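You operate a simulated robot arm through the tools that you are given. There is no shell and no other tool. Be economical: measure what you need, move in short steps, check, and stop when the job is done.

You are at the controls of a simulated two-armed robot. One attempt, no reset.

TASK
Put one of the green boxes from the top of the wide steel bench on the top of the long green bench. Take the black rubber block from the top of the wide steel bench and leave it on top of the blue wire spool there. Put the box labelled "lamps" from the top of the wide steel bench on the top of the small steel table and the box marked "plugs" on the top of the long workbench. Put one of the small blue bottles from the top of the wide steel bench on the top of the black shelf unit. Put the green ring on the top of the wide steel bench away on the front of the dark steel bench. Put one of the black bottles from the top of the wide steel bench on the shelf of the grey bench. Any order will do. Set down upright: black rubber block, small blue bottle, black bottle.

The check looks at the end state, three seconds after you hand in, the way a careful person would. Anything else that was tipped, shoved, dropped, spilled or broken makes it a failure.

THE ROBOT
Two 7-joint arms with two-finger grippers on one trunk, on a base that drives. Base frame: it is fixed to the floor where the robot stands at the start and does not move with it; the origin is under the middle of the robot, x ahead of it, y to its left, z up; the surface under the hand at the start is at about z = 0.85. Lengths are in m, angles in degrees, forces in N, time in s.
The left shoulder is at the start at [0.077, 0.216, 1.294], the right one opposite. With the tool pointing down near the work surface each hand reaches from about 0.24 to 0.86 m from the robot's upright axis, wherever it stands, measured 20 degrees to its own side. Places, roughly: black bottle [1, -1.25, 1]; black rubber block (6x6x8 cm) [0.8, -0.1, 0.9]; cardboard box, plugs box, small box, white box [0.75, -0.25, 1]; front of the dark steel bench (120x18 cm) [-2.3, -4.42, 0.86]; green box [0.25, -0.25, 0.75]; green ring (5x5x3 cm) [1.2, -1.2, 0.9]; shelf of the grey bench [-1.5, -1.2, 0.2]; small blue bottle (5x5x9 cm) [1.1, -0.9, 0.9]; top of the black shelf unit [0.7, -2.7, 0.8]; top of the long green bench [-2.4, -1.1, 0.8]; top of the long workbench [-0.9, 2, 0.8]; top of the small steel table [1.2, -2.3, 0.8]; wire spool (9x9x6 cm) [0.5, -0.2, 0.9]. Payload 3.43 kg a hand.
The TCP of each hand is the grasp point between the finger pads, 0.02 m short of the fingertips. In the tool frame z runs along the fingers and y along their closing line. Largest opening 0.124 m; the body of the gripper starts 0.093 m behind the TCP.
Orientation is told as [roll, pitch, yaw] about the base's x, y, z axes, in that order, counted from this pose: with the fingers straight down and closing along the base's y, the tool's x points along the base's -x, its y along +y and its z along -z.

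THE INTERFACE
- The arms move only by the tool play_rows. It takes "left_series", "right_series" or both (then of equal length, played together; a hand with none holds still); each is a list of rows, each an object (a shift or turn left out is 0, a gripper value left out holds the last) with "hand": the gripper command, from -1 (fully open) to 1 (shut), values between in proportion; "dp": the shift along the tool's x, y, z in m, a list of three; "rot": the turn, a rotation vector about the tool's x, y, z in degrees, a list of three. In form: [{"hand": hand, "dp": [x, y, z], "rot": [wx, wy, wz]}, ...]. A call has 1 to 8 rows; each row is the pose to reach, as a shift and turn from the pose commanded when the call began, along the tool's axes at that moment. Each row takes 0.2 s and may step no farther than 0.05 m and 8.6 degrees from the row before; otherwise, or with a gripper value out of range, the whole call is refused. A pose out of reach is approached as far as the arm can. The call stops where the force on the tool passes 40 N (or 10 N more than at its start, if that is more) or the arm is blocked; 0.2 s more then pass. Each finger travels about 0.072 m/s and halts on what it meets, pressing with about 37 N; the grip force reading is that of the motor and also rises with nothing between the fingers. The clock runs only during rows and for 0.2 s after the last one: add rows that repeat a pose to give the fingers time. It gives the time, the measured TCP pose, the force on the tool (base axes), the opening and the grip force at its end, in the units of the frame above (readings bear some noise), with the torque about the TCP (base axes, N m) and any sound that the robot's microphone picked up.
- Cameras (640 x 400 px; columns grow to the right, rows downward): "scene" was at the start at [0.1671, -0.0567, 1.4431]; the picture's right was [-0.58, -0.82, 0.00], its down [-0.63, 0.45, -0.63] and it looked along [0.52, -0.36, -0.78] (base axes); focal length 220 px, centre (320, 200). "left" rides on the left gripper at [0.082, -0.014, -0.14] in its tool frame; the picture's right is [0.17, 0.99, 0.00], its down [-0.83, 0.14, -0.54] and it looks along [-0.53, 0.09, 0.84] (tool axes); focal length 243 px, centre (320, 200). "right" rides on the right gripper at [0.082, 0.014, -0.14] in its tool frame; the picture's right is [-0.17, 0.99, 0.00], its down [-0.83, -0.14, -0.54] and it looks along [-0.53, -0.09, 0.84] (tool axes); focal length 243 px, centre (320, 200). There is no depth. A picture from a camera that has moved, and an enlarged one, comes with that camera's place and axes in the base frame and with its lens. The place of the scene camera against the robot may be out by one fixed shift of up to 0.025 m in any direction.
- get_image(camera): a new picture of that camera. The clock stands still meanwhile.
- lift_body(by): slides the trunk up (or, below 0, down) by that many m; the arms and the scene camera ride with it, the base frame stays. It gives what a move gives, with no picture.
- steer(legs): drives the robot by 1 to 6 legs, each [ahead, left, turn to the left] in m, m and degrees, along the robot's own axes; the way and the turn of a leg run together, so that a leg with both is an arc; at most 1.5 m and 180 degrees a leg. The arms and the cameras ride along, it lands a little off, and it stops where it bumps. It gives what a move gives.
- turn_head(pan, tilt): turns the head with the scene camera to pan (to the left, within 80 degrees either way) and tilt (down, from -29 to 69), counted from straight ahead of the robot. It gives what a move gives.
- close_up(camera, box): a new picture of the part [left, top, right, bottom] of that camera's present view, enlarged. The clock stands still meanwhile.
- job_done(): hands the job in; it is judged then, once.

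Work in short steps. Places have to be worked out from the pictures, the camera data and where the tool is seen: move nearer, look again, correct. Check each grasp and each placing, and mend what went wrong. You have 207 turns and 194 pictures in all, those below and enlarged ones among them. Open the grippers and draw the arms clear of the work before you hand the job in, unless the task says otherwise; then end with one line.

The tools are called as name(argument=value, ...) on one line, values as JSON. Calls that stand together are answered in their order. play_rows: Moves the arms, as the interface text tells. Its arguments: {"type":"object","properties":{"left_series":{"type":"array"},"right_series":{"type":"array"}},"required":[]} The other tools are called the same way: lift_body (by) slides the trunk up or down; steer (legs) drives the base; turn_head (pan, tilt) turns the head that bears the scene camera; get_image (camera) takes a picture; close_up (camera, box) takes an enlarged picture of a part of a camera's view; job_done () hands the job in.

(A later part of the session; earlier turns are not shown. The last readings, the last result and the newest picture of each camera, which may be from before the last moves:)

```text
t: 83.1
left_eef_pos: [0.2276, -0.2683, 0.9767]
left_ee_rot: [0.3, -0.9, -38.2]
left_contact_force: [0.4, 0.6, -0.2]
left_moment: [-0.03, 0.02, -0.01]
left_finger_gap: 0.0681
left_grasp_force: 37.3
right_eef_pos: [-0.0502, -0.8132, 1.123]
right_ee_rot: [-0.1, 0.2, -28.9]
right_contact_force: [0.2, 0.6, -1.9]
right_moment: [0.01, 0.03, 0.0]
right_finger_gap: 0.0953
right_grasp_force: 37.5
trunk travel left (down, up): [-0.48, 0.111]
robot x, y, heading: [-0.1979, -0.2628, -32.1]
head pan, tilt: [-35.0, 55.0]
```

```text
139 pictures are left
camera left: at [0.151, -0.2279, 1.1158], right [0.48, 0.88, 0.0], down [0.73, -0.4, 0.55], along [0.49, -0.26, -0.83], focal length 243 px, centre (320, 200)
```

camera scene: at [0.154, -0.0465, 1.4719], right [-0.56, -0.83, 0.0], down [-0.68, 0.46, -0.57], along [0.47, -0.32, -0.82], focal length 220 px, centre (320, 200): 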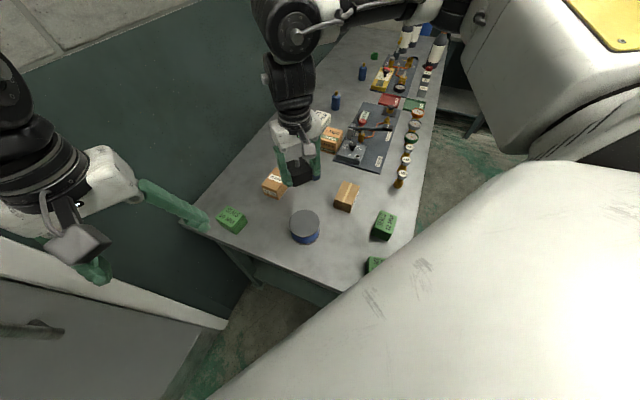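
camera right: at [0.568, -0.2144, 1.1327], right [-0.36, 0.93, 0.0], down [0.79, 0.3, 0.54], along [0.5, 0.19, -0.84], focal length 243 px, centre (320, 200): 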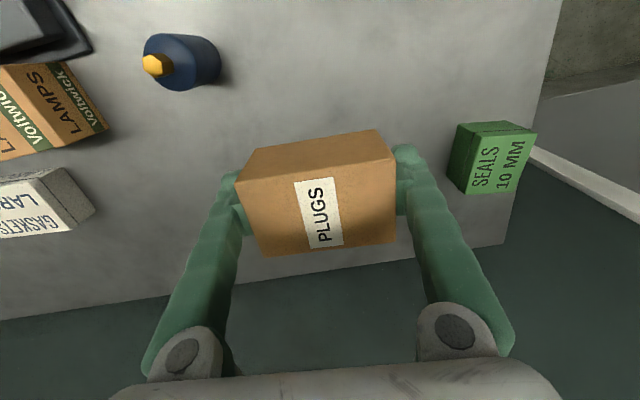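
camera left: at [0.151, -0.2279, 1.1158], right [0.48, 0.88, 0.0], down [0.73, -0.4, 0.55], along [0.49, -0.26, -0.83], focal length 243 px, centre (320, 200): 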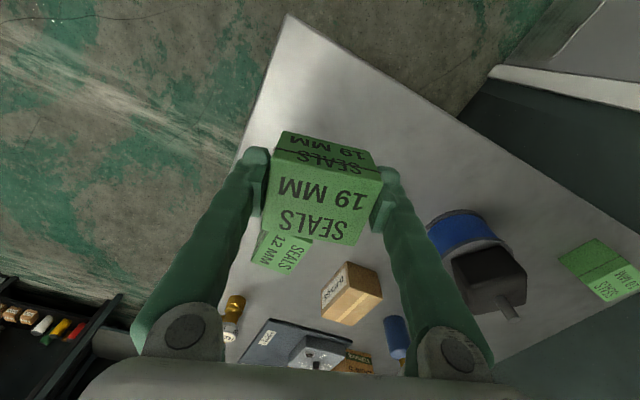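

Both boxes are held. I raise the left hand and view the room to the north-west before driving.

play_rows(left_series=[{"dp": [0, 0, -0.04]}, {"dp": [0, 0, -0.08]}, {"dp": [0, 0, -0.12]}, {"dp": [0, 0, -0.15]}])

steer(legs=[[-0.35, 0, 0], [0, 0, 125]])

turn_head(pan=0, tilt=20)

get_image(camera="scene")

```text
t: 84.1
left_eef_pos: [0.2235, -0.2616, 1.1277]
left_ee_rot: [0.2, -0.9, -38.1]
left_contact_force: [-0.3, 0.8, 1.1]
left_moment: [-0.09, 0.05, 0.01]
left_finger_gap: 0.0677
left_grasp_force: 37.1
right_eef_pos: [-0.05, -0.8091, 1.1261]
right_ee_rot: [-0.1, 0.1, -28.9]
right_contact_force: [0.3, -0.6, -0.7]
right_moment: [-0.08, 0.01, 0.0]
right_finger_gap: 0.0951
right_grasp_force: 36.9
trunk travel left (down, up): [-0.48, 0.111]
robot x, y, heading: [-0.2006, -0.2694, -32.3]
head pan, tilt: [-35.0, 55.0]
```

```text
t: 93.9
left_eef_pos: [-0.7261, 0.2701, 1.1277]
left_ee_rot: [0.3, -1.0, 86.1]
left_contact_force: [0.8, -0.2, -1.2]
left_moment: [-0.01, 0.01, -0.02]
left_finger_gap: 0.0668
left_grasp_force: 36.9
right_eef_pos: [-0.1196, 0.353, 1.1239]
right_ee_rot: [0.0, 0.1, 95.3]
right_contact_force: [-0.3, -0.5, -2.5]
right_moment: [0.01, -0.03, 0.03]
right_finger_gap: 0.0954
right_grasp_force: 37.2
trunk travel left (down, up): [-0.48, 0.111]
robot x, y, heading: [-0.4903, -0.0814, 91.9]
head pan, tilt: [-35.0, 55.0]
```

```text
t: 94.9
left_eef_pos: [-0.7261, 0.2699, 1.1267]
left_ee_rot: [0.4, -1.0, 86.2]
left_contact_force: [-0.4, -0.4, -1.1]
left_moment: [0.01, -0.03, 0.0]
left_finger_gap: 0.0664
left_grasp_force: 37.3
right_eef_pos: [-0.1197, 0.3544, 1.1233]
right_ee_rot: [-0.1, 0.0, 95.5]
right_contact_force: [-0.5, -0.8, -1.3]
right_moment: [-0.02, 0.04, 0.02]
right_finger_gap: 0.0949
right_grasp_force: 37.3
trunk travel left (down, up): [-0.48, 0.111]
robot x, y, heading: [-0.4879, -0.0812, 92.0]
head pan, tilt: [0.0, 20.0]
```

```text
138 pictures are left
camera scene: at [-0.5101, 0.1067, 1.5238], right [1.0, 0.04, 0.0], down [0.01, -0.34, -0.94], along [-0.03, 0.94, -0.34], focal length 220 px, centre (320, 200)
```

scene: 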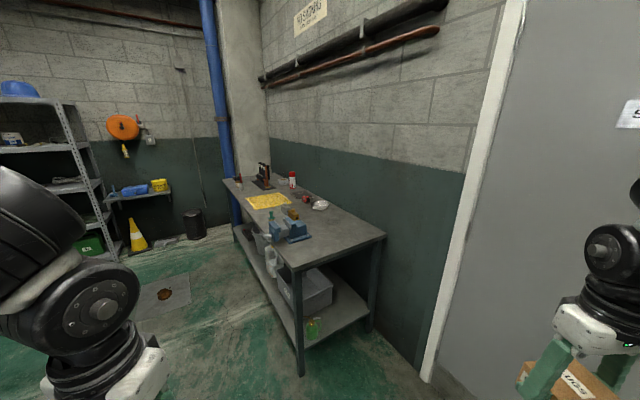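

The long workbench starts at about (-0.68,1.06) and runs north-west; its near end is free. I drive west then north to its open side and face it.

steer(legs=[[0, 0.74, 0], [1.22, 0, 0], [0, 0, -58]])

turn_head(pan=-20, tilt=45)

get_image(camera="scene")

```text
t: 116.0
left_eef_pos: [-1.1231, 1.5227, 1.1278]
left_ee_rot: [0.4, -0.9, 29.4]
left_contact_force: [-0.3, 0.6, 0.0]
left_moment: [-0.01, 0.02, 0.01]
left_finger_gap: 0.0666
left_grasp_force: 36.8
right_eef_pos: [-0.7211, 1.0618, 1.1224]
right_ee_rot: [0.1, 0.1, 38.8]
right_contact_force: [-0.4, 0.2, -2.1]
right_moment: [-0.04, 0.0, 0.02]
right_finger_gap: 0.0951
right_grasp_force: 36.5
trunk travel left (down, up): [-0.48, 0.111]
robot x, y, heading: [-1.2848, 1.1336, 35.7]
head pan, tilt: [0.0, 20.0]
```

```text
t: 116.9
left_eef_pos: [-1.1235, 1.5244, 1.1282]
left_ee_rot: [0.3, -1.0, 29.4]
left_contact_force: [0.3, 0.2, 0.2]
left_moment: [0.01, -0.05, 0.0]
left_finger_gap: 0.0666
left_grasp_force: 37.2
right_eef_pos: [-0.7204, 1.0616, 1.1241]
right_ee_rot: [-0.2, 0.1, 38.7]
right_contact_force: [0.3, 1.2, -1.5]
right_moment: [-0.04, 0.05, -0.01]
right_finger_gap: 0.0949
right_grasp_force: 37.2
trunk travel left (down, up): [-0.48, 0.111]
robot x, y, heading: [-1.2836, 1.1365, 35.6]
head pan, tilt: [-20.0, 45.0]
```

```text
137 pictures are left
camera scene: at [-1.1339, 1.2043, 1.4853], right [0.27, -0.96, 0.0], down [-0.68, -0.19, -0.71], along [0.68, 0.19, -0.71], focal length 220 px, centre (320, 200)
```

scene: 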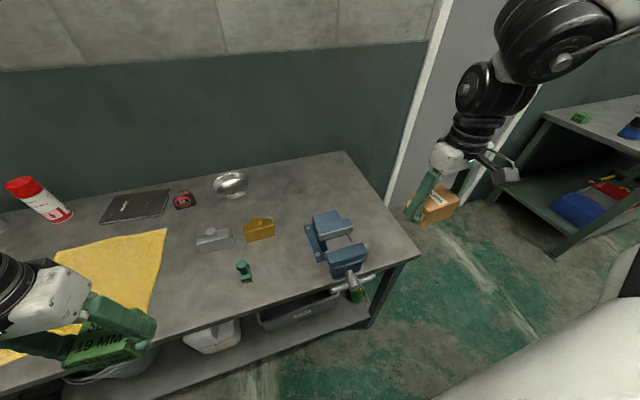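

There's a free spot on the front of the bench between the yellow sheet and the small green tool, near (-0.955,1.63). I slide the robot left along the bench and look again.

steer(legs=[[0, 0.5, 0]])

turn_head(pan=-20, tilt=55)

get_image(camera="scene")

get_image(camera="right")

```text
t: 124.0
left_eef_pos: [-1.4142, 1.929, 1.1277]
left_ee_rot: [0.4, -0.9, 29.6]
left_contact_force: [-0.6, -0.9, -1.0]
left_moment: [0.02, 0.01, 0.01]
left_finger_gap: 0.0664
left_grasp_force: 36.7
right_eef_pos: [-1.0088, 1.4675, 1.1231]
right_ee_rot: [0.0, 0.1, 39.0]
right_contact_force: [0.0, 0.4, -1.3]
right_moment: [-0.03, 0.0, -0.01]
right_finger_gap: 0.095
right_grasp_force: 36.8
trunk travel left (down, up): [-0.48, 0.111]
robot x, y, heading: [-1.5743, 1.5357, 35.5]
head pan, tilt: [-20.0, 45.0]
```

```text
t: 124.7
left_eef_pos: [-1.4121, 1.9283, 1.1266]
left_ee_rot: [0.4, -1.0, 29.6]
left_contact_force: [1.1, -0.4, -0.4]
left_moment: [0.01, 0.03, 0.05]
left_finger_gap: 0.0663
left_grasp_force: 37.0
right_eef_pos: [-1.0085, 1.4683, 1.1234]
right_ee_rot: [0.0, 0.1, 39.0]
right_contact_force: [-0.5, -0.3, -1.7]
right_moment: [-0.01, -0.01, -0.02]
right_finger_gap: 0.0953
right_grasp_force: 37.3
trunk travel left (down, up): [-0.48, 0.111]
robot x, y, heading: [-1.5716, 1.5374, 35.4]
head pan, tilt: [-20.0, 55.0]
```

```text
136 pictures are left
camera scene: at [-1.4311, 1.6061, 1.4718], right [0.27, -0.96, 0.0], down [-0.79, -0.22, -0.57], along [0.55, 0.15, -0.82], focal length 220 px, centre (320, 200)
```

scene: 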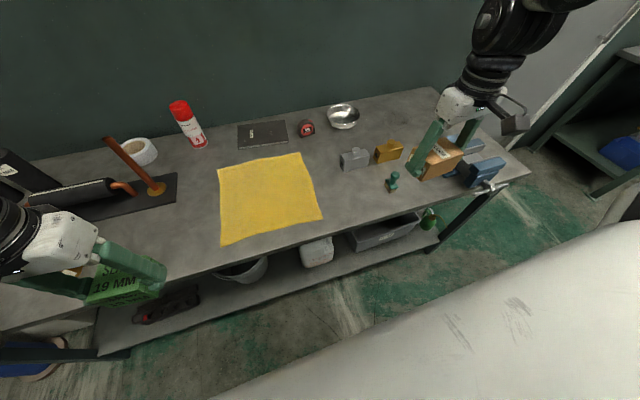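

```text
135 pictures are left
camera right: at [-1.0812, 1.4271, 1.2625], right [-0.49, 0.87, 0.0], down [0.73, 0.41, 0.54], along [0.47, 0.26, -0.84], focal length 243 px, centre (320, 200)
```

right: 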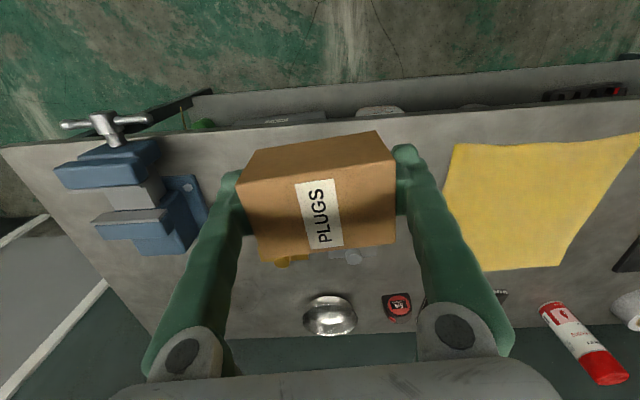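

play_rows(right_series=[{"dp": [-0.035, 0.02, 0]}, {"dp": [-0.07, 0.04, 0]}, {"dp": [-0.105, 0.06, 0]}, {"dp": [-0.142, 0.08, 0]}, {"dp": [-0.142, 0.08, 0.04]}, {"dp": [-0.142, 0.08, 0.08]}, {"dp": [-0.142, 0.08, 0.08]}])

get_image(camera="scene")

get_image(camera="right")

```text
t: 126.3
left_eef_pos: [-1.4137, 1.9285, 1.1276]
left_ee_rot: [0.3, -1.0, 29.5]
left_contact_force: [0.8, 0.5, -1.4]
left_moment: [-0.01, -0.02, 0.01]
left_finger_gap: 0.0664
left_grasp_force: 37.3
right_eef_pos: [-0.949, 1.6194, 1.0429]
right_ee_rot: [0.0, 0.1, 38.9]
right_contact_force: [-0.2, 0.3, -1.3]
right_moment: [-0.03, 0.0, -0.02]
right_finger_gap: 0.0951
right_grasp_force: 37.7
trunk travel left (down, up): [-0.48, 0.111]
robot x, y, heading: [-1.5745, 1.5403, 35.6]
head pan, tilt: [-20.0, 55.0]
```

```text
134 pictures are left
camera scene: at [-1.4311, 1.6066, 1.4718], right [0.27, -0.96, 0.0], down [-0.79, -0.22, -0.57], along [0.55, 0.15, -0.82], focal length 220 px, centre (320, 200)
```

scene: 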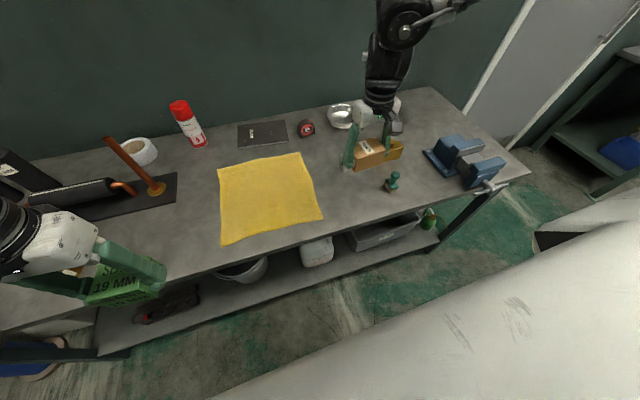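

```text
133 pictures are left
camera right: at [-1.0204, 1.5777, 1.1818], right [-0.49, 0.87, 0.0], down [0.73, 0.41, 0.54], along [0.47, 0.26, -0.84], focal length 243 px, centre (320, 200)
```

right: 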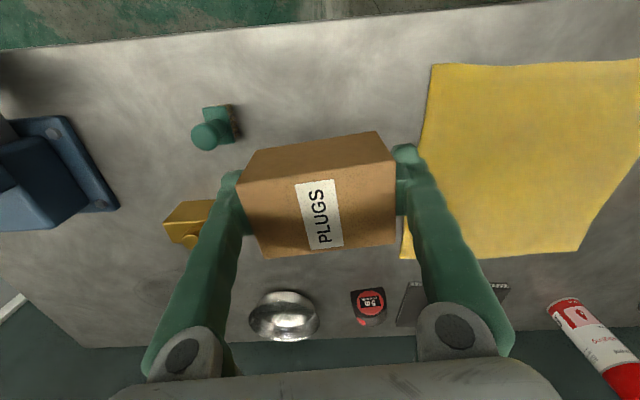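

Below the hand the bench is clear. I lower gradually, stopping at contact.

play_rows(right_series=[{"dp": [0, 0, 0.03]}, {"dp": [0, 0, 0.06]}, {"dp": [0, 0, 0.09]}, {"dp": [0, 0, 0.12]}, {"dp": [0, 0, 0.14]}, {"dp": [0, 0, 0.15]}, {"dp": [0, 0, 0.155]}])

get_image(camera="right")

```text
t: 127.9
left_eef_pos: [-1.4128, 1.9278, 1.1276]
left_ee_rot: [0.5, -1.0, 29.6]
left_contact_force: [-0.1, -0.5, -0.7]
left_moment: [0.02, -0.01, 0.0]
left_finger_gap: 0.0665
left_grasp_force: 37.0
right_eef_pos: [-0.9477, 1.6182, 0.8877]
right_ee_rot: [0.0, 0.1, 39.0]
right_contact_force: [0.1, -0.2, -2.0]
right_moment: [-0.04, 0.01, 0.01]
right_finger_gap: 0.0953
right_grasp_force: 37.0
trunk travel left (down, up): [-0.48, 0.111]
robot x, y, heading: [-1.5729, 1.5402, 35.7]
head pan, tilt: [-20.0, 55.0]
```

```text
132 pictures are left
camera right: at [-1.021, 1.5779, 1.0267], right [-0.49, 0.87, 0.0], down [0.73, 0.41, 0.54], along [0.47, 0.26, -0.84], focal length 243 px, centre (320, 200)
```

right: 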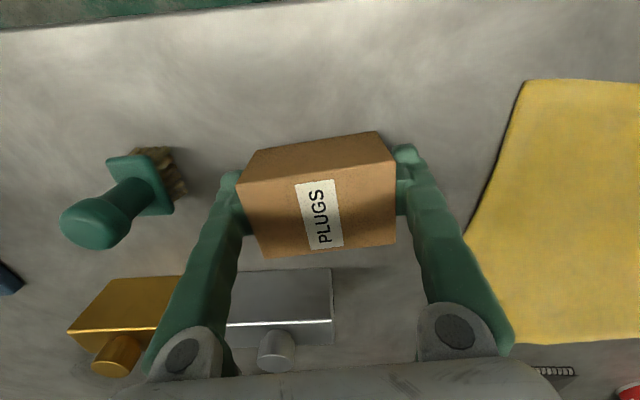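

play_rows(right_series=[{"dp": [0.01, 0, 0.01]}, {"dp": [0.01, 0, 0.02]}, {"dp": [0.01, 0, 0.028]}, {"dp": [0.01, 0, 0.036]}, {"dp": [0.01, 0, 0.044]}, {"dp": [0.01, 0, 0.052]}, {"dp": [0.01, 0, 0.06]}, {"dp": [0.01, 0, 0.066]}])

```text
t: 128.4
left_eef_pos: [-1.4139, 1.9275, 1.1283]
left_ee_rot: [0.4, -1.1, 29.6]
left_contact_force: [0.3, -0.2, 0.3]
left_moment: [-0.05, 0.03, 0.0]
left_finger_gap: 0.0666
left_grasp_force: 37.0
right_eef_pos: [-0.9539, 1.6159, 0.883]
right_ee_rot: [-0.1, -0.6, 38.8]
right_contact_force: [-2.6, -5.1, 23.0]
right_moment: [-0.58, 0.6, -0.08]
right_finger_gap: 0.0949
right_grasp_force: 36.9
trunk travel left (down, up): [-0.48, 0.111]
robot x, y, heading: [-1.576, 1.5404, 35.4]
head pan, tilt: [-20.0, 55.0]
stopped in row 2 (right hand): the force on the tool passed its limit at 46 N (the readings are from after the stop); the commanded pose is now the measured one
```

Contact at 0.883, so this top is also at 0.85. I ease off, open and rise.

play_rows(right_series=[{"dp": [0, 0, -0.001]}, {"hand": 0, "dp": [0, 0, -0.001]}, {"hand": -1, "dp": [0, 0, -0.001]}, {"hand": -1, "dp": [0, 0, -0.001]}, {"hand": -1, "dp": [0, 0, -0.04]}, {"hand": -1, "dp": [0, 0, -0.08]}, {"hand": -1, "dp": [0, 0, -0.12]}, {"hand": -1, "dp": [0.04, 0, -0.15]}])

get_image(camera="right")

```text
t: 130.2
left_eef_pos: [-1.4145, 1.9269, 1.1278]
left_ee_rot: [0.4, -1.1, 29.7]
left_contact_force: [-0.2, 0.1, -0.7]
left_moment: [0.02, -0.03, 0.0]
left_finger_gap: 0.0665
left_grasp_force: 37.1
right_eef_pos: [-0.9893, 1.589, 1.0313]
right_ee_rot: [0.0, -0.6, 38.8]
right_contact_force: [-1.7, 0.3, 0.0]
right_moment: [0.04, -0.06, 0.0]
right_finger_gap: 0.1239
right_grasp_force: 0.1
trunk travel left (down, up): [-0.48, 0.111]
robot x, y, heading: [-1.5737, 1.54, 35.4]
head pan, tilt: [-20.0, 55.0]
```

```text
131 pictures are left
camera right: at [-1.0632, 1.5479, 1.1688], right [-0.49, 0.87, 0.0], down [0.73, 0.41, 0.55], along [0.48, 0.27, -0.84], focal length 243 px, centre (320, 200)
```

right: 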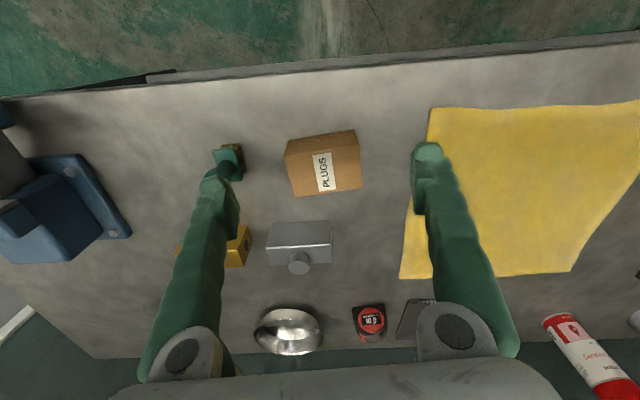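

Plugs box placed. I raise and tuck the right hand, back off and turn south toward the green bench.

play_rows(right_series=[{"dp": [0.04, -0.02, -0.02]}, {"dp": [0.08, -0.04, -0.04]}, {"dp": [0.12, -0.06, -0.06]}, {"dp": [0.14, -0.08, -0.09]}])

steer(legs=[[-0.45, 0, 0], [0, 0, -125]])

turn_head(pan=0, tilt=15)

get_image(camera="scene")

```text
t: 131.2
left_eef_pos: [-1.4137, 1.927, 1.1277]
left_ee_rot: [0.4, -1.1, 29.6]
left_contact_force: [0.2, 0.6, -0.7]
left_moment: [0.04, -0.01, 0.0]
left_finger_gap: 0.0665
left_grasp_force: 37.9
right_eef_pos: [-1.0478, 1.4383, 1.1191]
right_ee_rot: [-0.1, -0.6, 38.8]
right_contact_force: [1.0, -0.4, -0.4]
right_moment: [0.06, -0.01, -0.02]
right_finger_gap: 0.1241
right_grasp_force: 0.1
trunk travel left (down, up): [-0.48, 0.111]
robot x, y, heading: [-1.5781, 1.5375, 36.0]
head pan, tilt: [-20.0, 55.0]
```

```text
t: 141.7
left_eef_pos: [-1.7133, 0.9216, 1.1269]
left_ee_rot: [0.3, -1.0, -95.4]
left_contact_force: [-1.6, 0.5, -0.1]
left_moment: [-0.01, 0.04, -0.03]
left_finger_gap: 0.0668
left_grasp_force: 37.2
right_eef_pos: [-2.3235, 0.9007, 1.1186]
right_ee_rot: [-0.1, -0.5, -86.2]
right_contact_force: [-0.8, -0.2, 1.1]
right_moment: [-0.03, -0.01, -0.02]
right_finger_gap: 0.1237
right_grasp_force: 0.1
trunk travel left (down, up): [-0.48, 0.111]
robot x, y, heading: [-1.939, 1.2771, -89.5]
head pan, tilt: [-20.0, 55.0]
```

```text
t: 142.8
left_eef_pos: [-1.7127, 0.9212, 1.1264]
left_ee_rot: [0.3, -1.0, -95.4]
left_contact_force: [-0.1, -0.8, -1.2]
left_moment: [0.02, 0.0, 0.05]
left_finger_gap: 0.0663
left_grasp_force: 36.9
right_eef_pos: [-2.3235, 0.9009, 1.119]
right_ee_rot: [-0.1, -0.5, -86.2]
right_contact_force: [-0.1, 0.5, -0.3]
right_moment: [-0.01, 0.01, -0.01]
right_finger_gap: 0.1242
right_grasp_force: 0.1
trunk travel left (down, up): [-0.48, 0.111]
robot x, y, heading: [-1.9383, 1.2742, -89.5]
head pan, tilt: [0.0, 15.0]
```

```text
130 pictures are left
camera scene: at [-1.9514, 1.0652, 1.532], right [-1.0, -0.01, 0.0], down [0.0, 0.26, -0.97], along [0.01, -0.97, -0.26], focal length 220 px, centre (320, 200)
```

scene: 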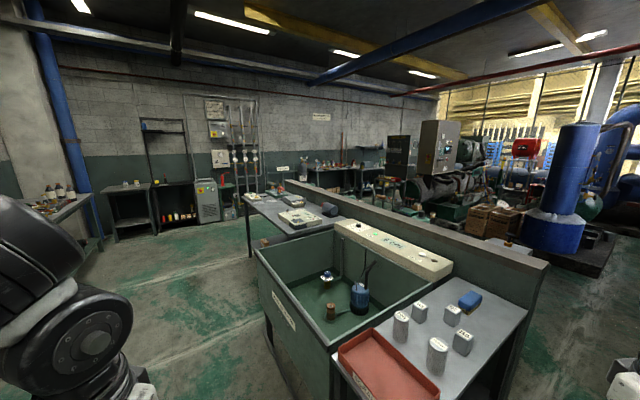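

The overview shows a partition with the grey bench on this side and the long green bench behind it. I look to the right for the way round the north end.

turn_head(pan=-65, tilt=20)

get_image(camera="scene")

```text
t: 144.1
left_eef_pos: [-1.7135, 0.9218, 1.1263]
left_ee_rot: [0.4, -1.0, -95.4]
left_contact_force: [-0.3, 0.1, -0.8]
left_moment: [-0.02, 0.02, -0.01]
left_finger_gap: 0.0667
left_grasp_force: 37.2
right_eef_pos: [-2.3238, 0.9009, 1.1186]
right_ee_rot: [-0.1, -0.5, -86.2]
right_contact_force: [-0.9, 0.2, 0.9]
right_moment: [-0.01, -0.02, 0.01]
right_finger_gap: 0.1239
right_grasp_force: 0.2
trunk travel left (down, up): [-0.48, 0.111]
robot x, y, heading: [-1.9423, 1.2778, -89.1]
head pan, tilt: [-65.0, 20.0]
```

```text
129 pictures are left
camera scene: at [-2.0363, 1.1183, 1.5239], right [-0.43, 0.9, 0.0], down [0.31, 0.15, -0.94], along [-0.85, -0.41, -0.34], focal length 220 px, centre (320, 200)
```

scene: 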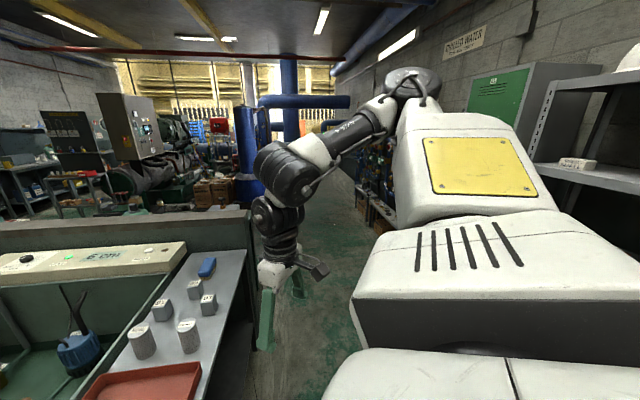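

The aisle past the partition's end (-2.9,0.25) is open. I drive through it to about (-3.4,0.75) and look at the other side.

steer(legs=[[0, 0, -72], [1.5, 0, 0], [0, 0, 60]])

turn_head(pan=20, tilt=25)

get_image(camera="scene")

```text
t: 161.3
left_eef_pos: [-3.2177, 0.4317, 1.1273]
left_ee_rot: [0.4, -0.9, -106.7]
left_contact_force: [0.6, -0.4, -0.2]
left_moment: [-0.01, -0.01, 0.03]
left_finger_gap: 0.0665
left_grasp_force: 37.0
right_eef_pos: [-3.8194, 0.5339, 1.1184]
right_ee_rot: [-0.1, -0.5, -97.6]
right_contact_force: [-0.6, 0.3, -0.7]
right_moment: [-0.02, 0.0, -0.02]
right_finger_gap: 0.1241
right_grasp_force: 0.1
trunk travel left (down, up): [-0.48, 0.111]
robot x, y, heading: [-3.37, 0.8243, -100.8]
head pan, tilt: [-65.0, 20.0]
```

```text
t: 162.9
left_eef_pos: [-3.2187, 0.4311, 1.1272]
left_ee_rot: [0.4, -1.0, -106.8]
left_contact_force: [0.1, 0.2, -0.1]
left_moment: [0.02, -0.04, 0.01]
left_finger_gap: 0.0666
left_grasp_force: 36.9
right_eef_pos: [-3.8197, 0.5333, 1.1187]
right_ee_rot: [-0.1, -0.6, -97.8]
right_contact_force: [0.5, 0.2, -0.1]
right_moment: [0.0, 0.02, -0.02]
right_finger_gap: 0.1241
right_grasp_force: 0.1
trunk travel left (down, up): [-0.48, 0.111]
robot x, y, heading: [-3.3675, 0.8257, -100.7]
head pan, tilt: [20.0, 25.0]
```

```text
128 pictures are left
camera scene: at [-3.3887, 0.6174, 1.5158], right [-0.99, -0.16, 0.0], down [-0.07, 0.42, -0.91], along [0.14, -0.89, -0.42], focal length 220 px, centre (320, 200)
```

scene: 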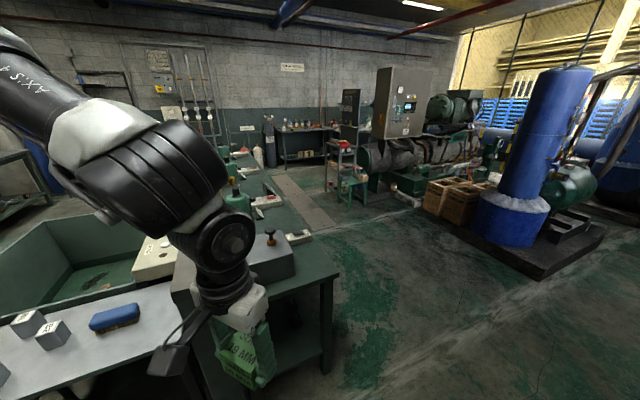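

The long green bench's near corner is at about (-3.35,-0.11), running south-east. I drive round to its open side and turn to face it.

steer(legs=[[0.82, -0.435, 0], [0.84, 0.668, 0], [0, 0, 135]])

turn_head(pan=0, tilt=45)

get_image(camera="scene")

```text
t: 185.6
left_eef_pos: [-3.2631, -0.4717, 1.1273]
left_ee_rot: [0.3, -0.9, 24.6]
left_contact_force: [-0.7, -0.3, -0.6]
left_moment: [0.02, 0.0, -0.01]
left_finger_gap: 0.0666
left_grasp_force: 36.1
right_eef_pos: [-2.9399, -0.9916, 1.1196]
right_ee_rot: [-0.1, -0.5, 33.8]
right_contact_force: [0.1, -0.3, 0.1]
right_moment: [0.0, 0.02, 0.0]
right_finger_gap: 0.124
right_grasp_force: 0.1
trunk travel left (down, up): [-0.48, 0.111]
robot x, y, heading: [-3.4555, -0.8469, 30.9]
head pan, tilt: [20.0, 25.0]
```

```text
t: 186.5
left_eef_pos: [-3.2629, -0.4729, 1.1276]
left_ee_rot: [0.4, -1.0, 24.6]
left_contact_force: [-0.7, -0.5, -0.6]
left_moment: [0.01, 0.0, -0.01]
left_finger_gap: 0.0663
left_grasp_force: 37.3
right_eef_pos: [-2.9397, -0.9907, 1.1194]
right_ee_rot: [-0.1, -0.5, 33.8]
right_contact_force: [-0.9, -0.8, 0.4]
right_moment: [0.03, 0.03, 0.02]
right_finger_gap: 0.1241
right_grasp_force: 0.0
trunk travel left (down, up): [-0.48, 0.111]
robot x, y, heading: [-3.4559, -0.8431, 30.8]
head pan, tilt: [0.0, 45.0]
```

```text
127 pictures are left
camera scene: at [-3.3086, -0.7646, 1.4853], right [0.51, -0.86, 0.0], down [-0.61, -0.36, -0.71], along [0.61, 0.36, -0.71], focal length 220 px, centre (320, 200)
```

scene: 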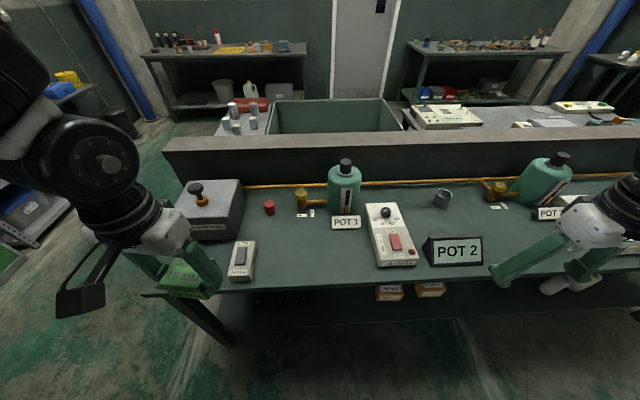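

A free patch lies between the white switch and the control box, about (-2.995,-0.51). I shift right 0.16, then reach the left hand forward.

steer(legs=[[0, -0.16, 0]])

play_rows(left_series=[{"dp": [-0.04, 0, 0]}, {"dp": [-0.08, 0, 0]}, {"dp": [-0.12, 0, 0]}, {"dp": [-0.16, 0.0, 0.02]}, {"dp": [-0.19, 0.0, 0.05]}, {"dp": [-0.2, 0, 0.08]}, {"dp": [-0.2, 0, 0.08]}])

get_image(camera="scene")

get_image(camera="left")

```text
t: 189.3
left_eef_pos: [-3.1811, -0.6101, 1.1267]
left_ee_rot: [0.3, -1.1, 24.6]
left_contact_force: [0.1, -0.3, -0.8]
left_moment: [-0.03, 0.03, 0.02]
left_finger_gap: 0.0663
left_grasp_force: 36.8
right_eef_pos: [-2.8575, -1.1306, 1.1196]
right_ee_rot: [-0.1, -0.6, 33.9]
right_contact_force: [-0.1, 0.4, 0.5]
right_moment: [0.05, -0.01, 0.01]
right_finger_gap: 0.1241
right_grasp_force: 0.1
trunk travel left (down, up): [-0.48, 0.111]
robot x, y, heading: [-3.3711, -0.9885, 30.4]
head pan, tilt: [0.0, 45.0]
```

```text
t: 190.9
left_eef_pos: [-3.1629, -0.6055, 1.126]
left_ee_rot: [0.4, -1.1, 24.8]
left_contact_force: [0.2, -0.2, -0.1]
left_moment: [-0.03, 0.0, 0.04]
left_finger_gap: 0.0666
left_grasp_force: 36.9
left hand out of reach, approached as far as the arm can: row 1, 2, 3, 4, 5, 6, 7
right_eef_pos: [-2.8561, -1.1297, 1.1187]
right_ee_rot: [-0.1, -0.4, 33.8]
right_contact_force: [0.0, 0.4, -0.2]
right_moment: [-0.03, -0.01, 0.01]
right_finger_gap: 0.1239
right_grasp_force: 0.0
trunk travel left (down, up): [-0.48, 0.111]
robot x, y, heading: [-3.3759, -0.9886, 30.5]
head pan, tilt: [0.0, 45.0]
```

```text
126 pictures are left
camera scene: at [-3.2262, -0.9035, 1.4852], right [0.51, -0.86, 0.0], down [-0.61, -0.36, -0.71], along [0.61, 0.36, -0.71], focal length 220 px, centre (320, 200)
```

scene: 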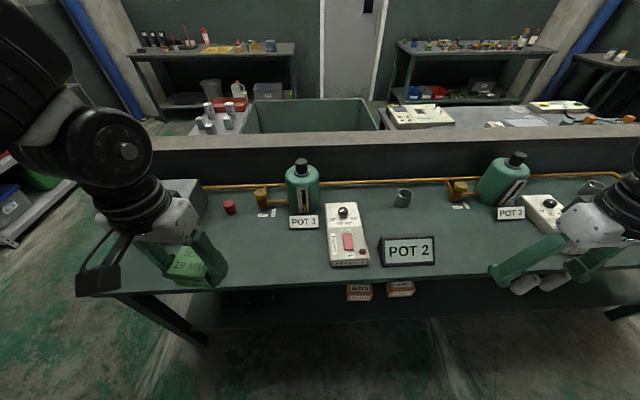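

```text
125 pictures are left
camera left: at [-3.2338, -0.654, 1.267], right [-0.56, 0.83, 0.0], down [0.69, 0.47, 0.56], along [0.46, 0.32, -0.83], focal length 243 px, centre (320, 200)
```

left: 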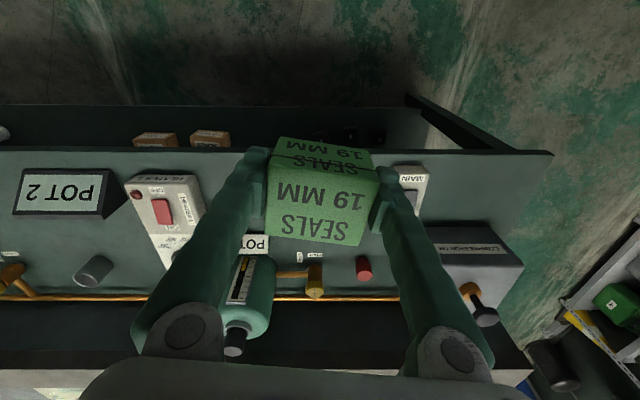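

The arm balks at this height. I lower first, then go forward.

play_rows(left_series=[{"dp": [0, 0, 0.03]}, {"dp": [0, 0, 0.06]}, {"dp": [-0.02, 0, 0.09]}, {"dp": [-0.06, 0.0, 0.09]}, {"dp": [-0.1, 0.0, 0.09]}, {"dp": [-0.14, 0, 0.09]}, {"dp": [-0.16, 0, 0.09]}])

get_image(camera="left")

```text
t: 192.5
left_eef_pos: [-3.1602, -0.6052, 1.0682]
left_ee_rot: [0.3, -1.1, 24.6]
left_contact_force: [-0.4, 0.0, -1.1]
left_moment: [-0.02, -0.04, -0.02]
left_finger_gap: 0.0665
left_grasp_force: 37.2
left hand out of reach, approached as far as the arm can: row 3, 4, 5, 6, 7
right_eef_pos: [-2.8575, -1.1297, 1.1196]
right_ee_rot: [-0.2, -0.6, 33.8]
right_contact_force: [0.1, 0.1, 0.0]
right_moment: [0.0, -0.02, -0.01]
right_finger_gap: 0.1241
right_grasp_force: 0.0
trunk travel left (down, up): [-0.48, 0.111]
robot x, y, heading: [-3.3711, -0.9839, 30.6]
head pan, tilt: [0.0, 45.0]
```

```text
124 pictures are left
camera left: at [-3.2313, -0.6531, 1.2073], right [-0.56, 0.83, 0.0], down [0.69, 0.47, 0.56], along [0.46, 0.31, -0.83], focal length 243 px, centre (320, 200)
```

left: 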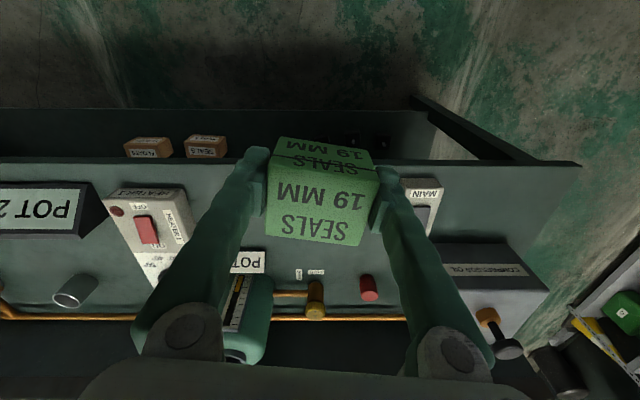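

The arm won't extend in this configuration, so I drive the base forward 0.15 m instead.

steer(legs=[[0.15, 0, 0]])

get_image(camera="left")

```text
t: 194.0
left_eef_pos: [-3.0334, -0.5302, 1.0677]
left_ee_rot: [0.3, -1.2, 24.8]
left_contact_force: [0.0, 0.2, 0.5]
left_moment: [0.02, -0.02, -0.02]
left_finger_gap: 0.0663
left_grasp_force: 37.4
right_eef_pos: [-2.7309, -1.0564, 1.1202]
right_ee_rot: [0.0, -0.7, 33.8]
right_contact_force: [-0.2, -0.4, 0.0]
right_moment: [0.0, -0.01, 0.03]
right_finger_gap: 0.1241
right_grasp_force: 0.1
trunk travel left (down, up): [-0.48, 0.111]
robot x, y, heading: [-3.2452, -0.9144, 30.8]
head pan, tilt: [0.0, 45.0]
```

```text
123 pictures are left
camera left: at [-3.1048, -0.5783, 1.2078], right [-0.56, 0.83, 0.0], down [0.69, 0.47, 0.56], along [0.46, 0.31, -0.83], focal length 243 px, centre (320, 200)
```

left: 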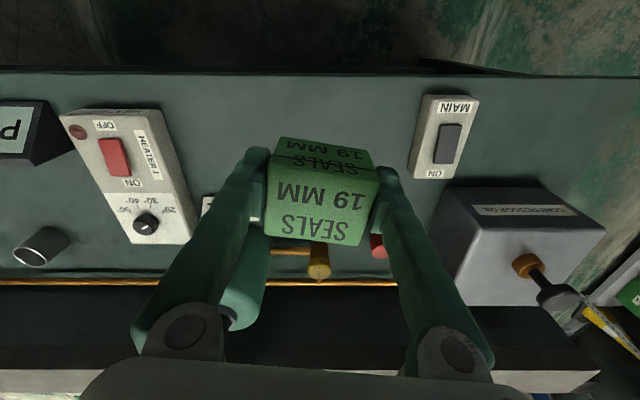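

Landing spot is clear, about 7 cm from the edge. I lower the left arm, nudging forward.

play_rows(left_series=[{"dp": [-0.01, 0, 0.03]}, {"dp": [-0.02, 0, 0.06]}, {"dp": [-0.03, 0, 0.09]}, {"dp": [-0.03, 0.0, 0.12]}, {"dp": [-0.03, 0.0, 0.145]}, {"dp": [-0.03, 0, 0.16]}, {"dp": [-0.03, 0, 0.17]}, {"dp": [-0.03, 0, 0.17]}])

get_image(camera="left")

```text
t: 195.8
left_eef_pos: [-3.0076, -0.5516, 0.9135]
left_ee_rot: [0.7, -1.3, 24.9]
left_contact_force: [0.1, 0.2, -2.0]
left_moment: [0.04, 0.01, 0.01]
left_finger_gap: 0.0664
left_grasp_force: 37.3
left hand out of reach, approached as far as the arm can: row 1, 2, 3, 4, 5, 6, 7, 8
right_eef_pos: [-2.7284, -1.0564, 1.1181]
right_ee_rot: [0.0, -0.5, 33.8]
right_contact_force: [-0.5, -0.4, 0.1]
right_moment: [0.01, 0.03, -0.03]
right_finger_gap: 0.1239
right_grasp_force: 0.0
trunk travel left (down, up): [-0.48, 0.111]
robot x, y, heading: [-3.2451, -0.911, 30.7]
head pan, tilt: [0.0, 45.0]
```

```text
122 pictures are left
camera left: at [-3.0788, -0.6001, 1.0526], right [-0.57, 0.82, 0.01], down [0.69, 0.47, 0.56], along [0.46, 0.32, -0.83], focal length 243 px, centre (320, 200)
```

left: 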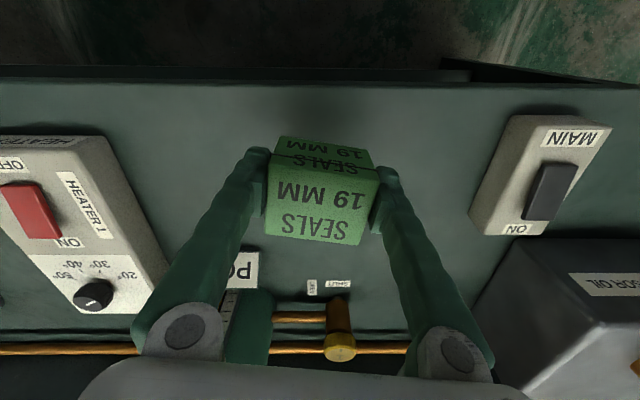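

play_rows(left_series=[{"dp": [0, 0, 0.01]}, {"dp": [0, 0, 0.018]}, {"dp": [0, 0, 0.024]}, {"dp": [0, 0.0, 0.03]}, {"dp": [0, 0.0, 0.036]}, {"dp": [0, 0, 0.042]}])

```text
t: 197.2
left_eef_pos: [-3.0099, -0.559, 0.874]
left_ee_rot: [0.6, -1.3, 24.8]
left_contact_force: [0.5, 0.4, -1.1]
left_moment: [-0.01, -0.03, 0.02]
left_finger_gap: 0.0665
left_grasp_force: 37.2
left hand out of reach, approached as far as the arm can: row 2, 3, 4, 5, 6
right_eef_pos: [-2.7292, -1.0546, 1.1191]
right_ee_rot: [-0.1, -0.6, 33.8]
right_contact_force: [-0.2, -0.2, -0.8]
right_moment: [0.0, -0.02, -0.01]
right_finger_gap: 0.1237
right_grasp_force: 0.1
trunk travel left (down, up): [-0.48, 0.111]
robot x, y, heading: [-3.2457, -0.9118, 30.7]
head pan, tilt: [0.0, 45.0]
```

play_rows(left_series=[{"dp": [0, 0, 0.01]}, {"dp": [0, 0, 0.018]}, {"dp": [0, 0, 0.026]}, {"dp": [0, 0.0, 0.034]}, {"dp": [0, 0.0, 0.042]}, {"dp": [0, 0, 0.05]}])

get_image(camera="left")

```text
t: 198.6
left_eef_pos: [-3.0111, -0.5724, 0.8377]
left_ee_rot: [0.9, -1.4, 24.9]
left_contact_force: [-2.4, 1.0, 21.6]
left_moment: [-0.14, 0.01, 0.08]
left_finger_gap: 0.0667
left_grasp_force: 36.6
left hand out of reach, approached as far as the arm can: row 1, 2, 3, 4, 5, 6
right_eef_pos: [-2.7305, -1.0551, 1.1192]
right_ee_rot: [-0.1, -0.6, 33.9]
right_contact_force: [0.0, -1.0, 0.5]
right_moment: [0.01, 0.0, 0.0]
right_finger_gap: 0.1241
right_grasp_force: 0.1
trunk travel left (down, up): [-0.48, 0.111]
robot x, y, heading: [-3.2495, -0.9134, 30.5]
head pan, tilt: [0.0, 45.0]
stopped in row 6 (left hand): the force on the tool passed its limit at 46 N (the readings are from after the stop); the commanded pose is now the measured one
```

```text
121 pictures are left
camera left: at [-3.0811, -0.6223, 0.9762], right [-0.57, 0.82, 0.01], down [0.69, 0.46, 0.56], along [0.46, 0.32, -0.83], focal length 243 px, centre (320, 200)
```

left: 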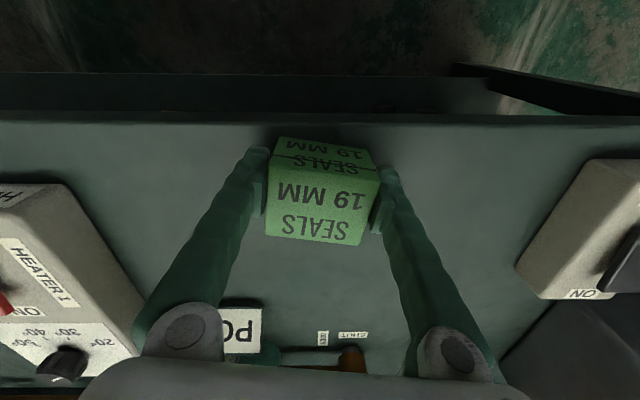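

On the surface but close to the front edge. I lift 1 cm and roll forward 3 cm for a safer spot.

play_rows(left_series=[{"dp": [0, 0, -0.006]}, {"dp": [0, 0, -0.012]}, {"dp": [0, 0, -0.012]}])

steer(legs=[[0.035, 0, 0]])

play_rows(left_series=[{"dp": [0, 0, 0.006]}, {"dp": [0, 0, 0.012]}, {"dp": [0, 0, 0.016]}, {"dp": [0, 0, 0.02]}])

get_image(camera="left")

```text
t: 199.4
left_eef_pos: [-3.0089, -0.5723, 0.8488]
left_ee_rot: [0.6, -1.3, 24.9]
left_contact_force: [-0.5, 0.7, -0.2]
left_moment: [0.03, 0.01, 0.01]
left_finger_gap: 0.0664
left_grasp_force: 36.9
right_eef_pos: [-2.7277, -1.054, 1.1188]
right_ee_rot: [-0.1, -0.5, 33.9]
right_contact_force: [0.7, -0.1, 0.8]
right_moment: [0.02, 0.01, -0.01]
right_finger_gap: 0.1239
right_grasp_force: 0.0
trunk travel left (down, up): [-0.48, 0.111]
robot x, y, heading: [-3.2452, -0.9108, 30.8]
head pan, tilt: [0.0, 45.0]
```

```text
t: 200.3
left_eef_pos: [-2.9817, -0.5568, 0.8504]
left_ee_rot: [0.7, -1.5, 24.9]
left_contact_force: [-0.6, -0.8, -0.2]
left_moment: [0.02, -0.05, -0.01]
left_finger_gap: 0.0668
left_grasp_force: 37.1
right_eef_pos: [-2.7035, -1.0381, 1.1207]
right_ee_rot: [-0.1, -0.7, 33.9]
right_contact_force: [-0.9, -0.6, 0.4]
right_moment: [0.01, -0.05, -0.01]
right_finger_gap: 0.124
right_grasp_force: 0.1
trunk travel left (down, up): [-0.48, 0.111]
robot x, y, heading: [-3.2163, -0.8929, 31.0]
head pan, tilt: [0.0, 45.0]
```

```text
t: 201.0
left_eef_pos: [-2.9809, -0.5562, 0.837]
left_ee_rot: [0.7, -1.4, 24.7]
left_contact_force: [-7.0, -1.3, 34.7]
left_moment: [0.08, 0.0, 0.06]
left_finger_gap: 0.0664
left_grasp_force: 37.1
right_eef_pos: [-2.7017, -1.0377, 1.1195]
right_ee_rot: [-0.1, -0.7, 33.9]
right_contact_force: [0.1, 1.2, 0.0]
right_moment: [0.01, 0.0, 0.0]
right_finger_gap: 0.1239
right_grasp_force: 0.1
trunk travel left (down, up): [-0.48, 0.111]
robot x, y, heading: [-3.2193, -0.8917, 30.8]
head pan, tilt: [0.0, 45.0]
stopped in row 3 (left hand): the force on the tool passed its limit at 44 N (the readings are from after the stop); the commanded pose is now the measured one
```

```text
120 pictures are left
camera left: at [-3.0518, -0.6059, 0.9758], right [-0.56, 0.83, 0.01], down [0.69, 0.46, 0.56], along [0.46, 0.32, -0.83], focal length 243 px, centre (320, 200)
```

left: 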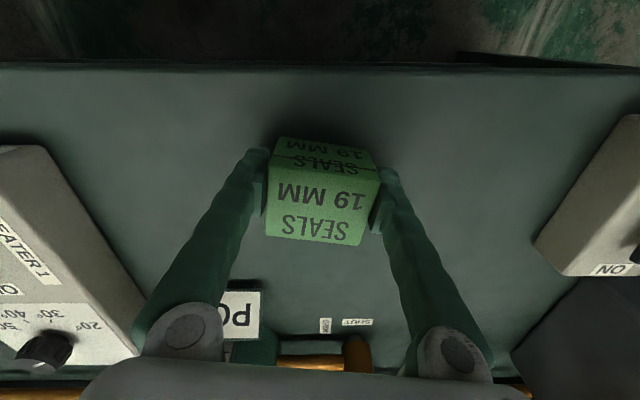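

Good spot now. I release and rise straight up.

play_rows(left_series=[{"dp": [0, 0, -0.001]}, {"hand": 0, "dp": [0, 0, -0.001]}, {"hand": -1, "dp": [0, 0, -0.001]}, {"hand": -1, "dp": [0, 0, -0.001]}, {"hand": -1, "dp": [0, 0, -0.04]}, {"hand": -1, "dp": [0, 0, -0.08]}, {"hand": -1, "dp": [0, 0, -0.12]}, {"hand": -1, "dp": [0, 0, -0.16]}])

play_rows(left_series=[{"dp": [0, 0, -0.04]}, {"dp": [0, 0, -0.08]}, {"dp": [0, 0, -0.12]}, {"dp": [0, 0, -0.12]}])

get_image(camera="left")

```text
t: 202.8
left_eef_pos: [-2.9835, -0.5575, 0.9949]
left_ee_rot: [0.7, -1.5, 24.8]
left_contact_force: [0.2, -0.4, -0.5]
left_moment: [0.01, -0.03, -0.03]
left_finger_gap: 0.1242
left_grasp_force: 0.0
right_eef_pos: [-2.7002, -1.0365, 1.1196]
right_ee_rot: [-0.1, -0.5, 33.9]
right_contact_force: [-0.4, -0.6, 0.3]
right_moment: [0.02, 0.01, 0.01]
right_finger_gap: 0.124
right_grasp_force: 0.0
trunk travel left (down, up): [-0.48, 0.111]
robot x, y, heading: [-3.2163, -0.8934, 30.8]
head pan, tilt: [0.0, 45.0]
```

```text
t: 203.8
left_eef_pos: [-2.9814, -0.5609, 1.1157]
left_ee_rot: [0.8, -1.4, 24.9]
left_contact_force: [-0.9, -0.2, 0.1]
left_moment: [0.04, -0.02, -0.01]
left_finger_gap: 0.1242
left_grasp_force: 0.0
right_eef_pos: [-2.6988, -1.0362, 1.119]
right_ee_rot: [-0.1, -0.5, 33.9]
right_contact_force: [-0.2, 0.3, -0.2]
right_moment: [0.01, 0.01, 0.0]
right_finger_gap: 0.1242
right_grasp_force: 0.0
trunk travel left (down, up): [-0.48, 0.111]
robot x, y, heading: [-3.2188, -0.8961, 30.5]
head pan, tilt: [0.0, 45.0]
```

```text
119 pictures are left
camera left: at [-3.0534, -0.6104, 1.2546], right [-0.56, 0.83, 0.01], down [0.69, 0.46, 0.56], along [0.46, 0.32, -0.83], focal length 243 px, centre (320, 200)
```

left: 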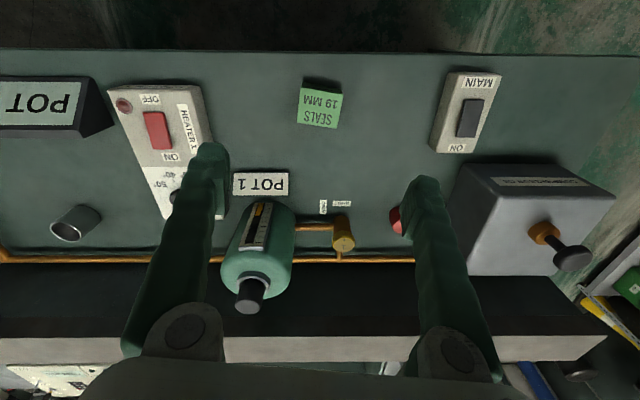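

Green box done. I back off and turn south-east to look for the shorter way back.

steer(legs=[[-0.4, 0, 0], [0, 0, -85]])

turn_head(pan=10, tilt=18)

get_image(camera="scene")

```text
t: 211.7
left_eef_pos: [-3.2024, -1.2959, 1.1151]
left_ee_rot: [0.8, -1.4, -59.4]
left_contact_force: [1.5, 0.5, -0.3]
left_moment: [0.01, 0.0, 0.01]
left_finger_gap: 0.1238
left_grasp_force: 0.0
right_eef_pos: [-3.6469, -1.6244, 1.119]
right_ee_rot: [0.0, -0.6, -50.3]
right_contact_force: [-0.3, -0.9, 0.3]
right_moment: [-0.03, 0.0, -0.04]
right_finger_gap: 0.1241
right_grasp_force: 0.0
trunk travel left (down, up): [-0.48, 0.111]
robot x, y, heading: [-3.5579, -1.0975, -53.7]
head pan, tilt: [0.0, 45.0]
```

```text
t: 212.7
left_eef_pos: [-3.2015, -1.2966, 1.1159]
left_ee_rot: [0.8, -1.3, -59.5]
left_contact_force: [-0.7, -0.8, -0.6]
left_moment: [-0.02, -0.01, -0.04]
left_finger_gap: 0.1239
left_grasp_force: 0.0
right_eef_pos: [-3.6466, -1.6246, 1.1182]
right_ee_rot: [-0.2, -0.6, -50.5]
right_contact_force: [-0.4, 0.0, 0.5]
right_moment: [-0.02, 0.01, 0.01]
right_finger_gap: 0.1239
right_grasp_force: 0.0
trunk travel left (down, up): [-0.48, 0.111]
robot x, y, heading: [-3.5552, -1.0945, -53.5]
head pan, tilt: [10.0, 18.0]
```

```text
118 pictures are left
camera scene: at [-3.439, -1.2583, 1.5271], right [-0.69, -0.72, 0.0], down [-0.22, 0.21, -0.95], along [0.69, -0.66, -0.31], focal length 220 px, centre (320, 200)
```

scene: 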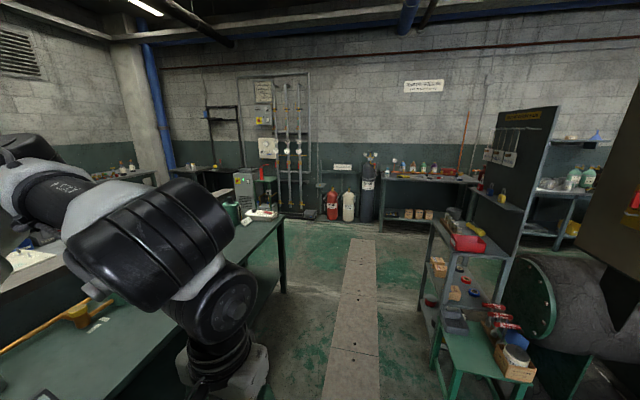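

The corridor leads to open floor past the bench's end (-2.0,-2.2). I drive along it and then turn toward the steel bench's front.

steer(legs=[[1.5, 0.05, 0], [0.85, 0.08, 0], [0, 0, 87.5], [1.5, 0, 0], [0.4, 0, 0]])

turn_head(pan=15, tilt=15)

get_image(camera="scene")

turn_head(pan=-60, tilt=15)

get_image(camera="scene")

```text
refused: leg 1 is longer than a leg can be; nothing moved
```

```text
t: 213.3
left_eef_pos: [-3.2016, -1.2952, 1.1147]
left_ee_rot: [0.9, -1.5, -59.5]
left_contact_force: [-1.0, -0.7, -0.4]
left_moment: [-0.03, 0.0, -0.02]
left_finger_gap: 0.1241
left_grasp_force: 0.1
right_eef_pos: [-3.6465, -1.6242, 1.1193]
right_ee_rot: [-0.1, -0.5, -50.3]
right_contact_force: [0.6, 0.3, -0.9]
right_moment: [-0.01, -0.02, -0.03]
right_finger_gap: 0.1243
right_grasp_force: 0.1
trunk travel left (down, up): [-0.48, 0.111]
robot x, y, heading: [-3.5534, -1.0973, -53.5]
head pan, tilt: [15.0, 15.0]
```

```text
117 pictures are left
camera scene: at [-3.4336, -1.2522, 1.532], right [-0.62, -0.78, 0.0], down [-0.2, 0.16, -0.97], along [0.75, -0.6, -0.26], focal length 220 px, centre (320, 200)
```

scene: 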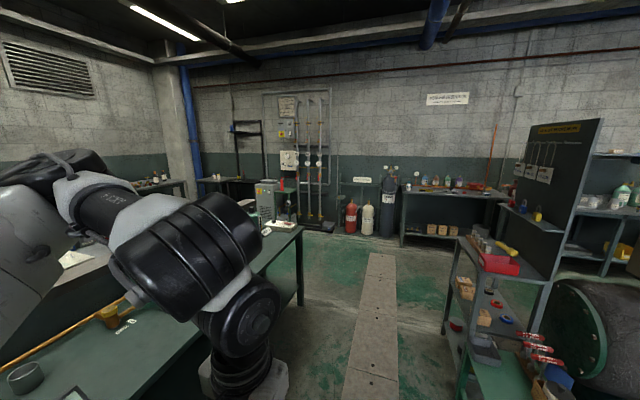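

```text
t: 214.8
left_eef_pos: [-3.2021, -1.2967, 1.116]
left_ee_rot: [0.8, -1.4, -59.5]
left_contact_force: [1.0, 0.3, 1.4]
left_moment: [0.01, 0.0, -0.01]
left_finger_gap: 0.1241
left_grasp_force: 0.1
right_eef_pos: [-3.6472, -1.6247, 1.1186]
right_ee_rot: [-0.1, -0.5, -50.4]
right_contact_force: [-0.3, -0.6, 0.0]
right_moment: [0.0, 0.02, 0.02]
right_finger_gap: 0.1242
right_grasp_force: 0.1
trunk travel left (down, up): [-0.48, 0.111]
robot x, y, heading: [-3.556, -1.0954, -53.7]
head pan, tilt: [-60.0, 15.0]
```

```text
116 pictures are left
camera scene: at [-3.5439, -1.2795, 1.5321], right [-0.92, 0.4, 0.0], down [0.1, 0.24, -0.97], along [-0.39, -0.89, -0.26], focal length 220 px, centre (320, 200)
```

scene: 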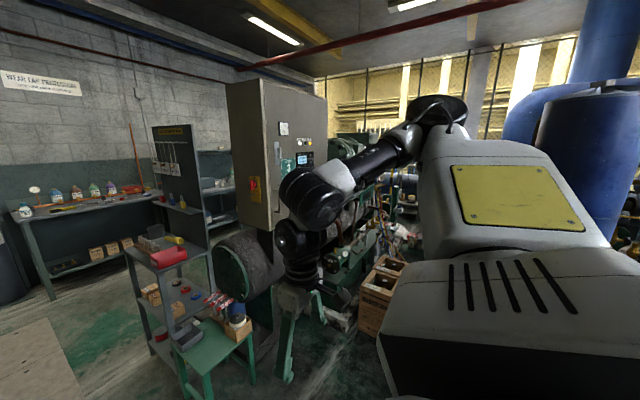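

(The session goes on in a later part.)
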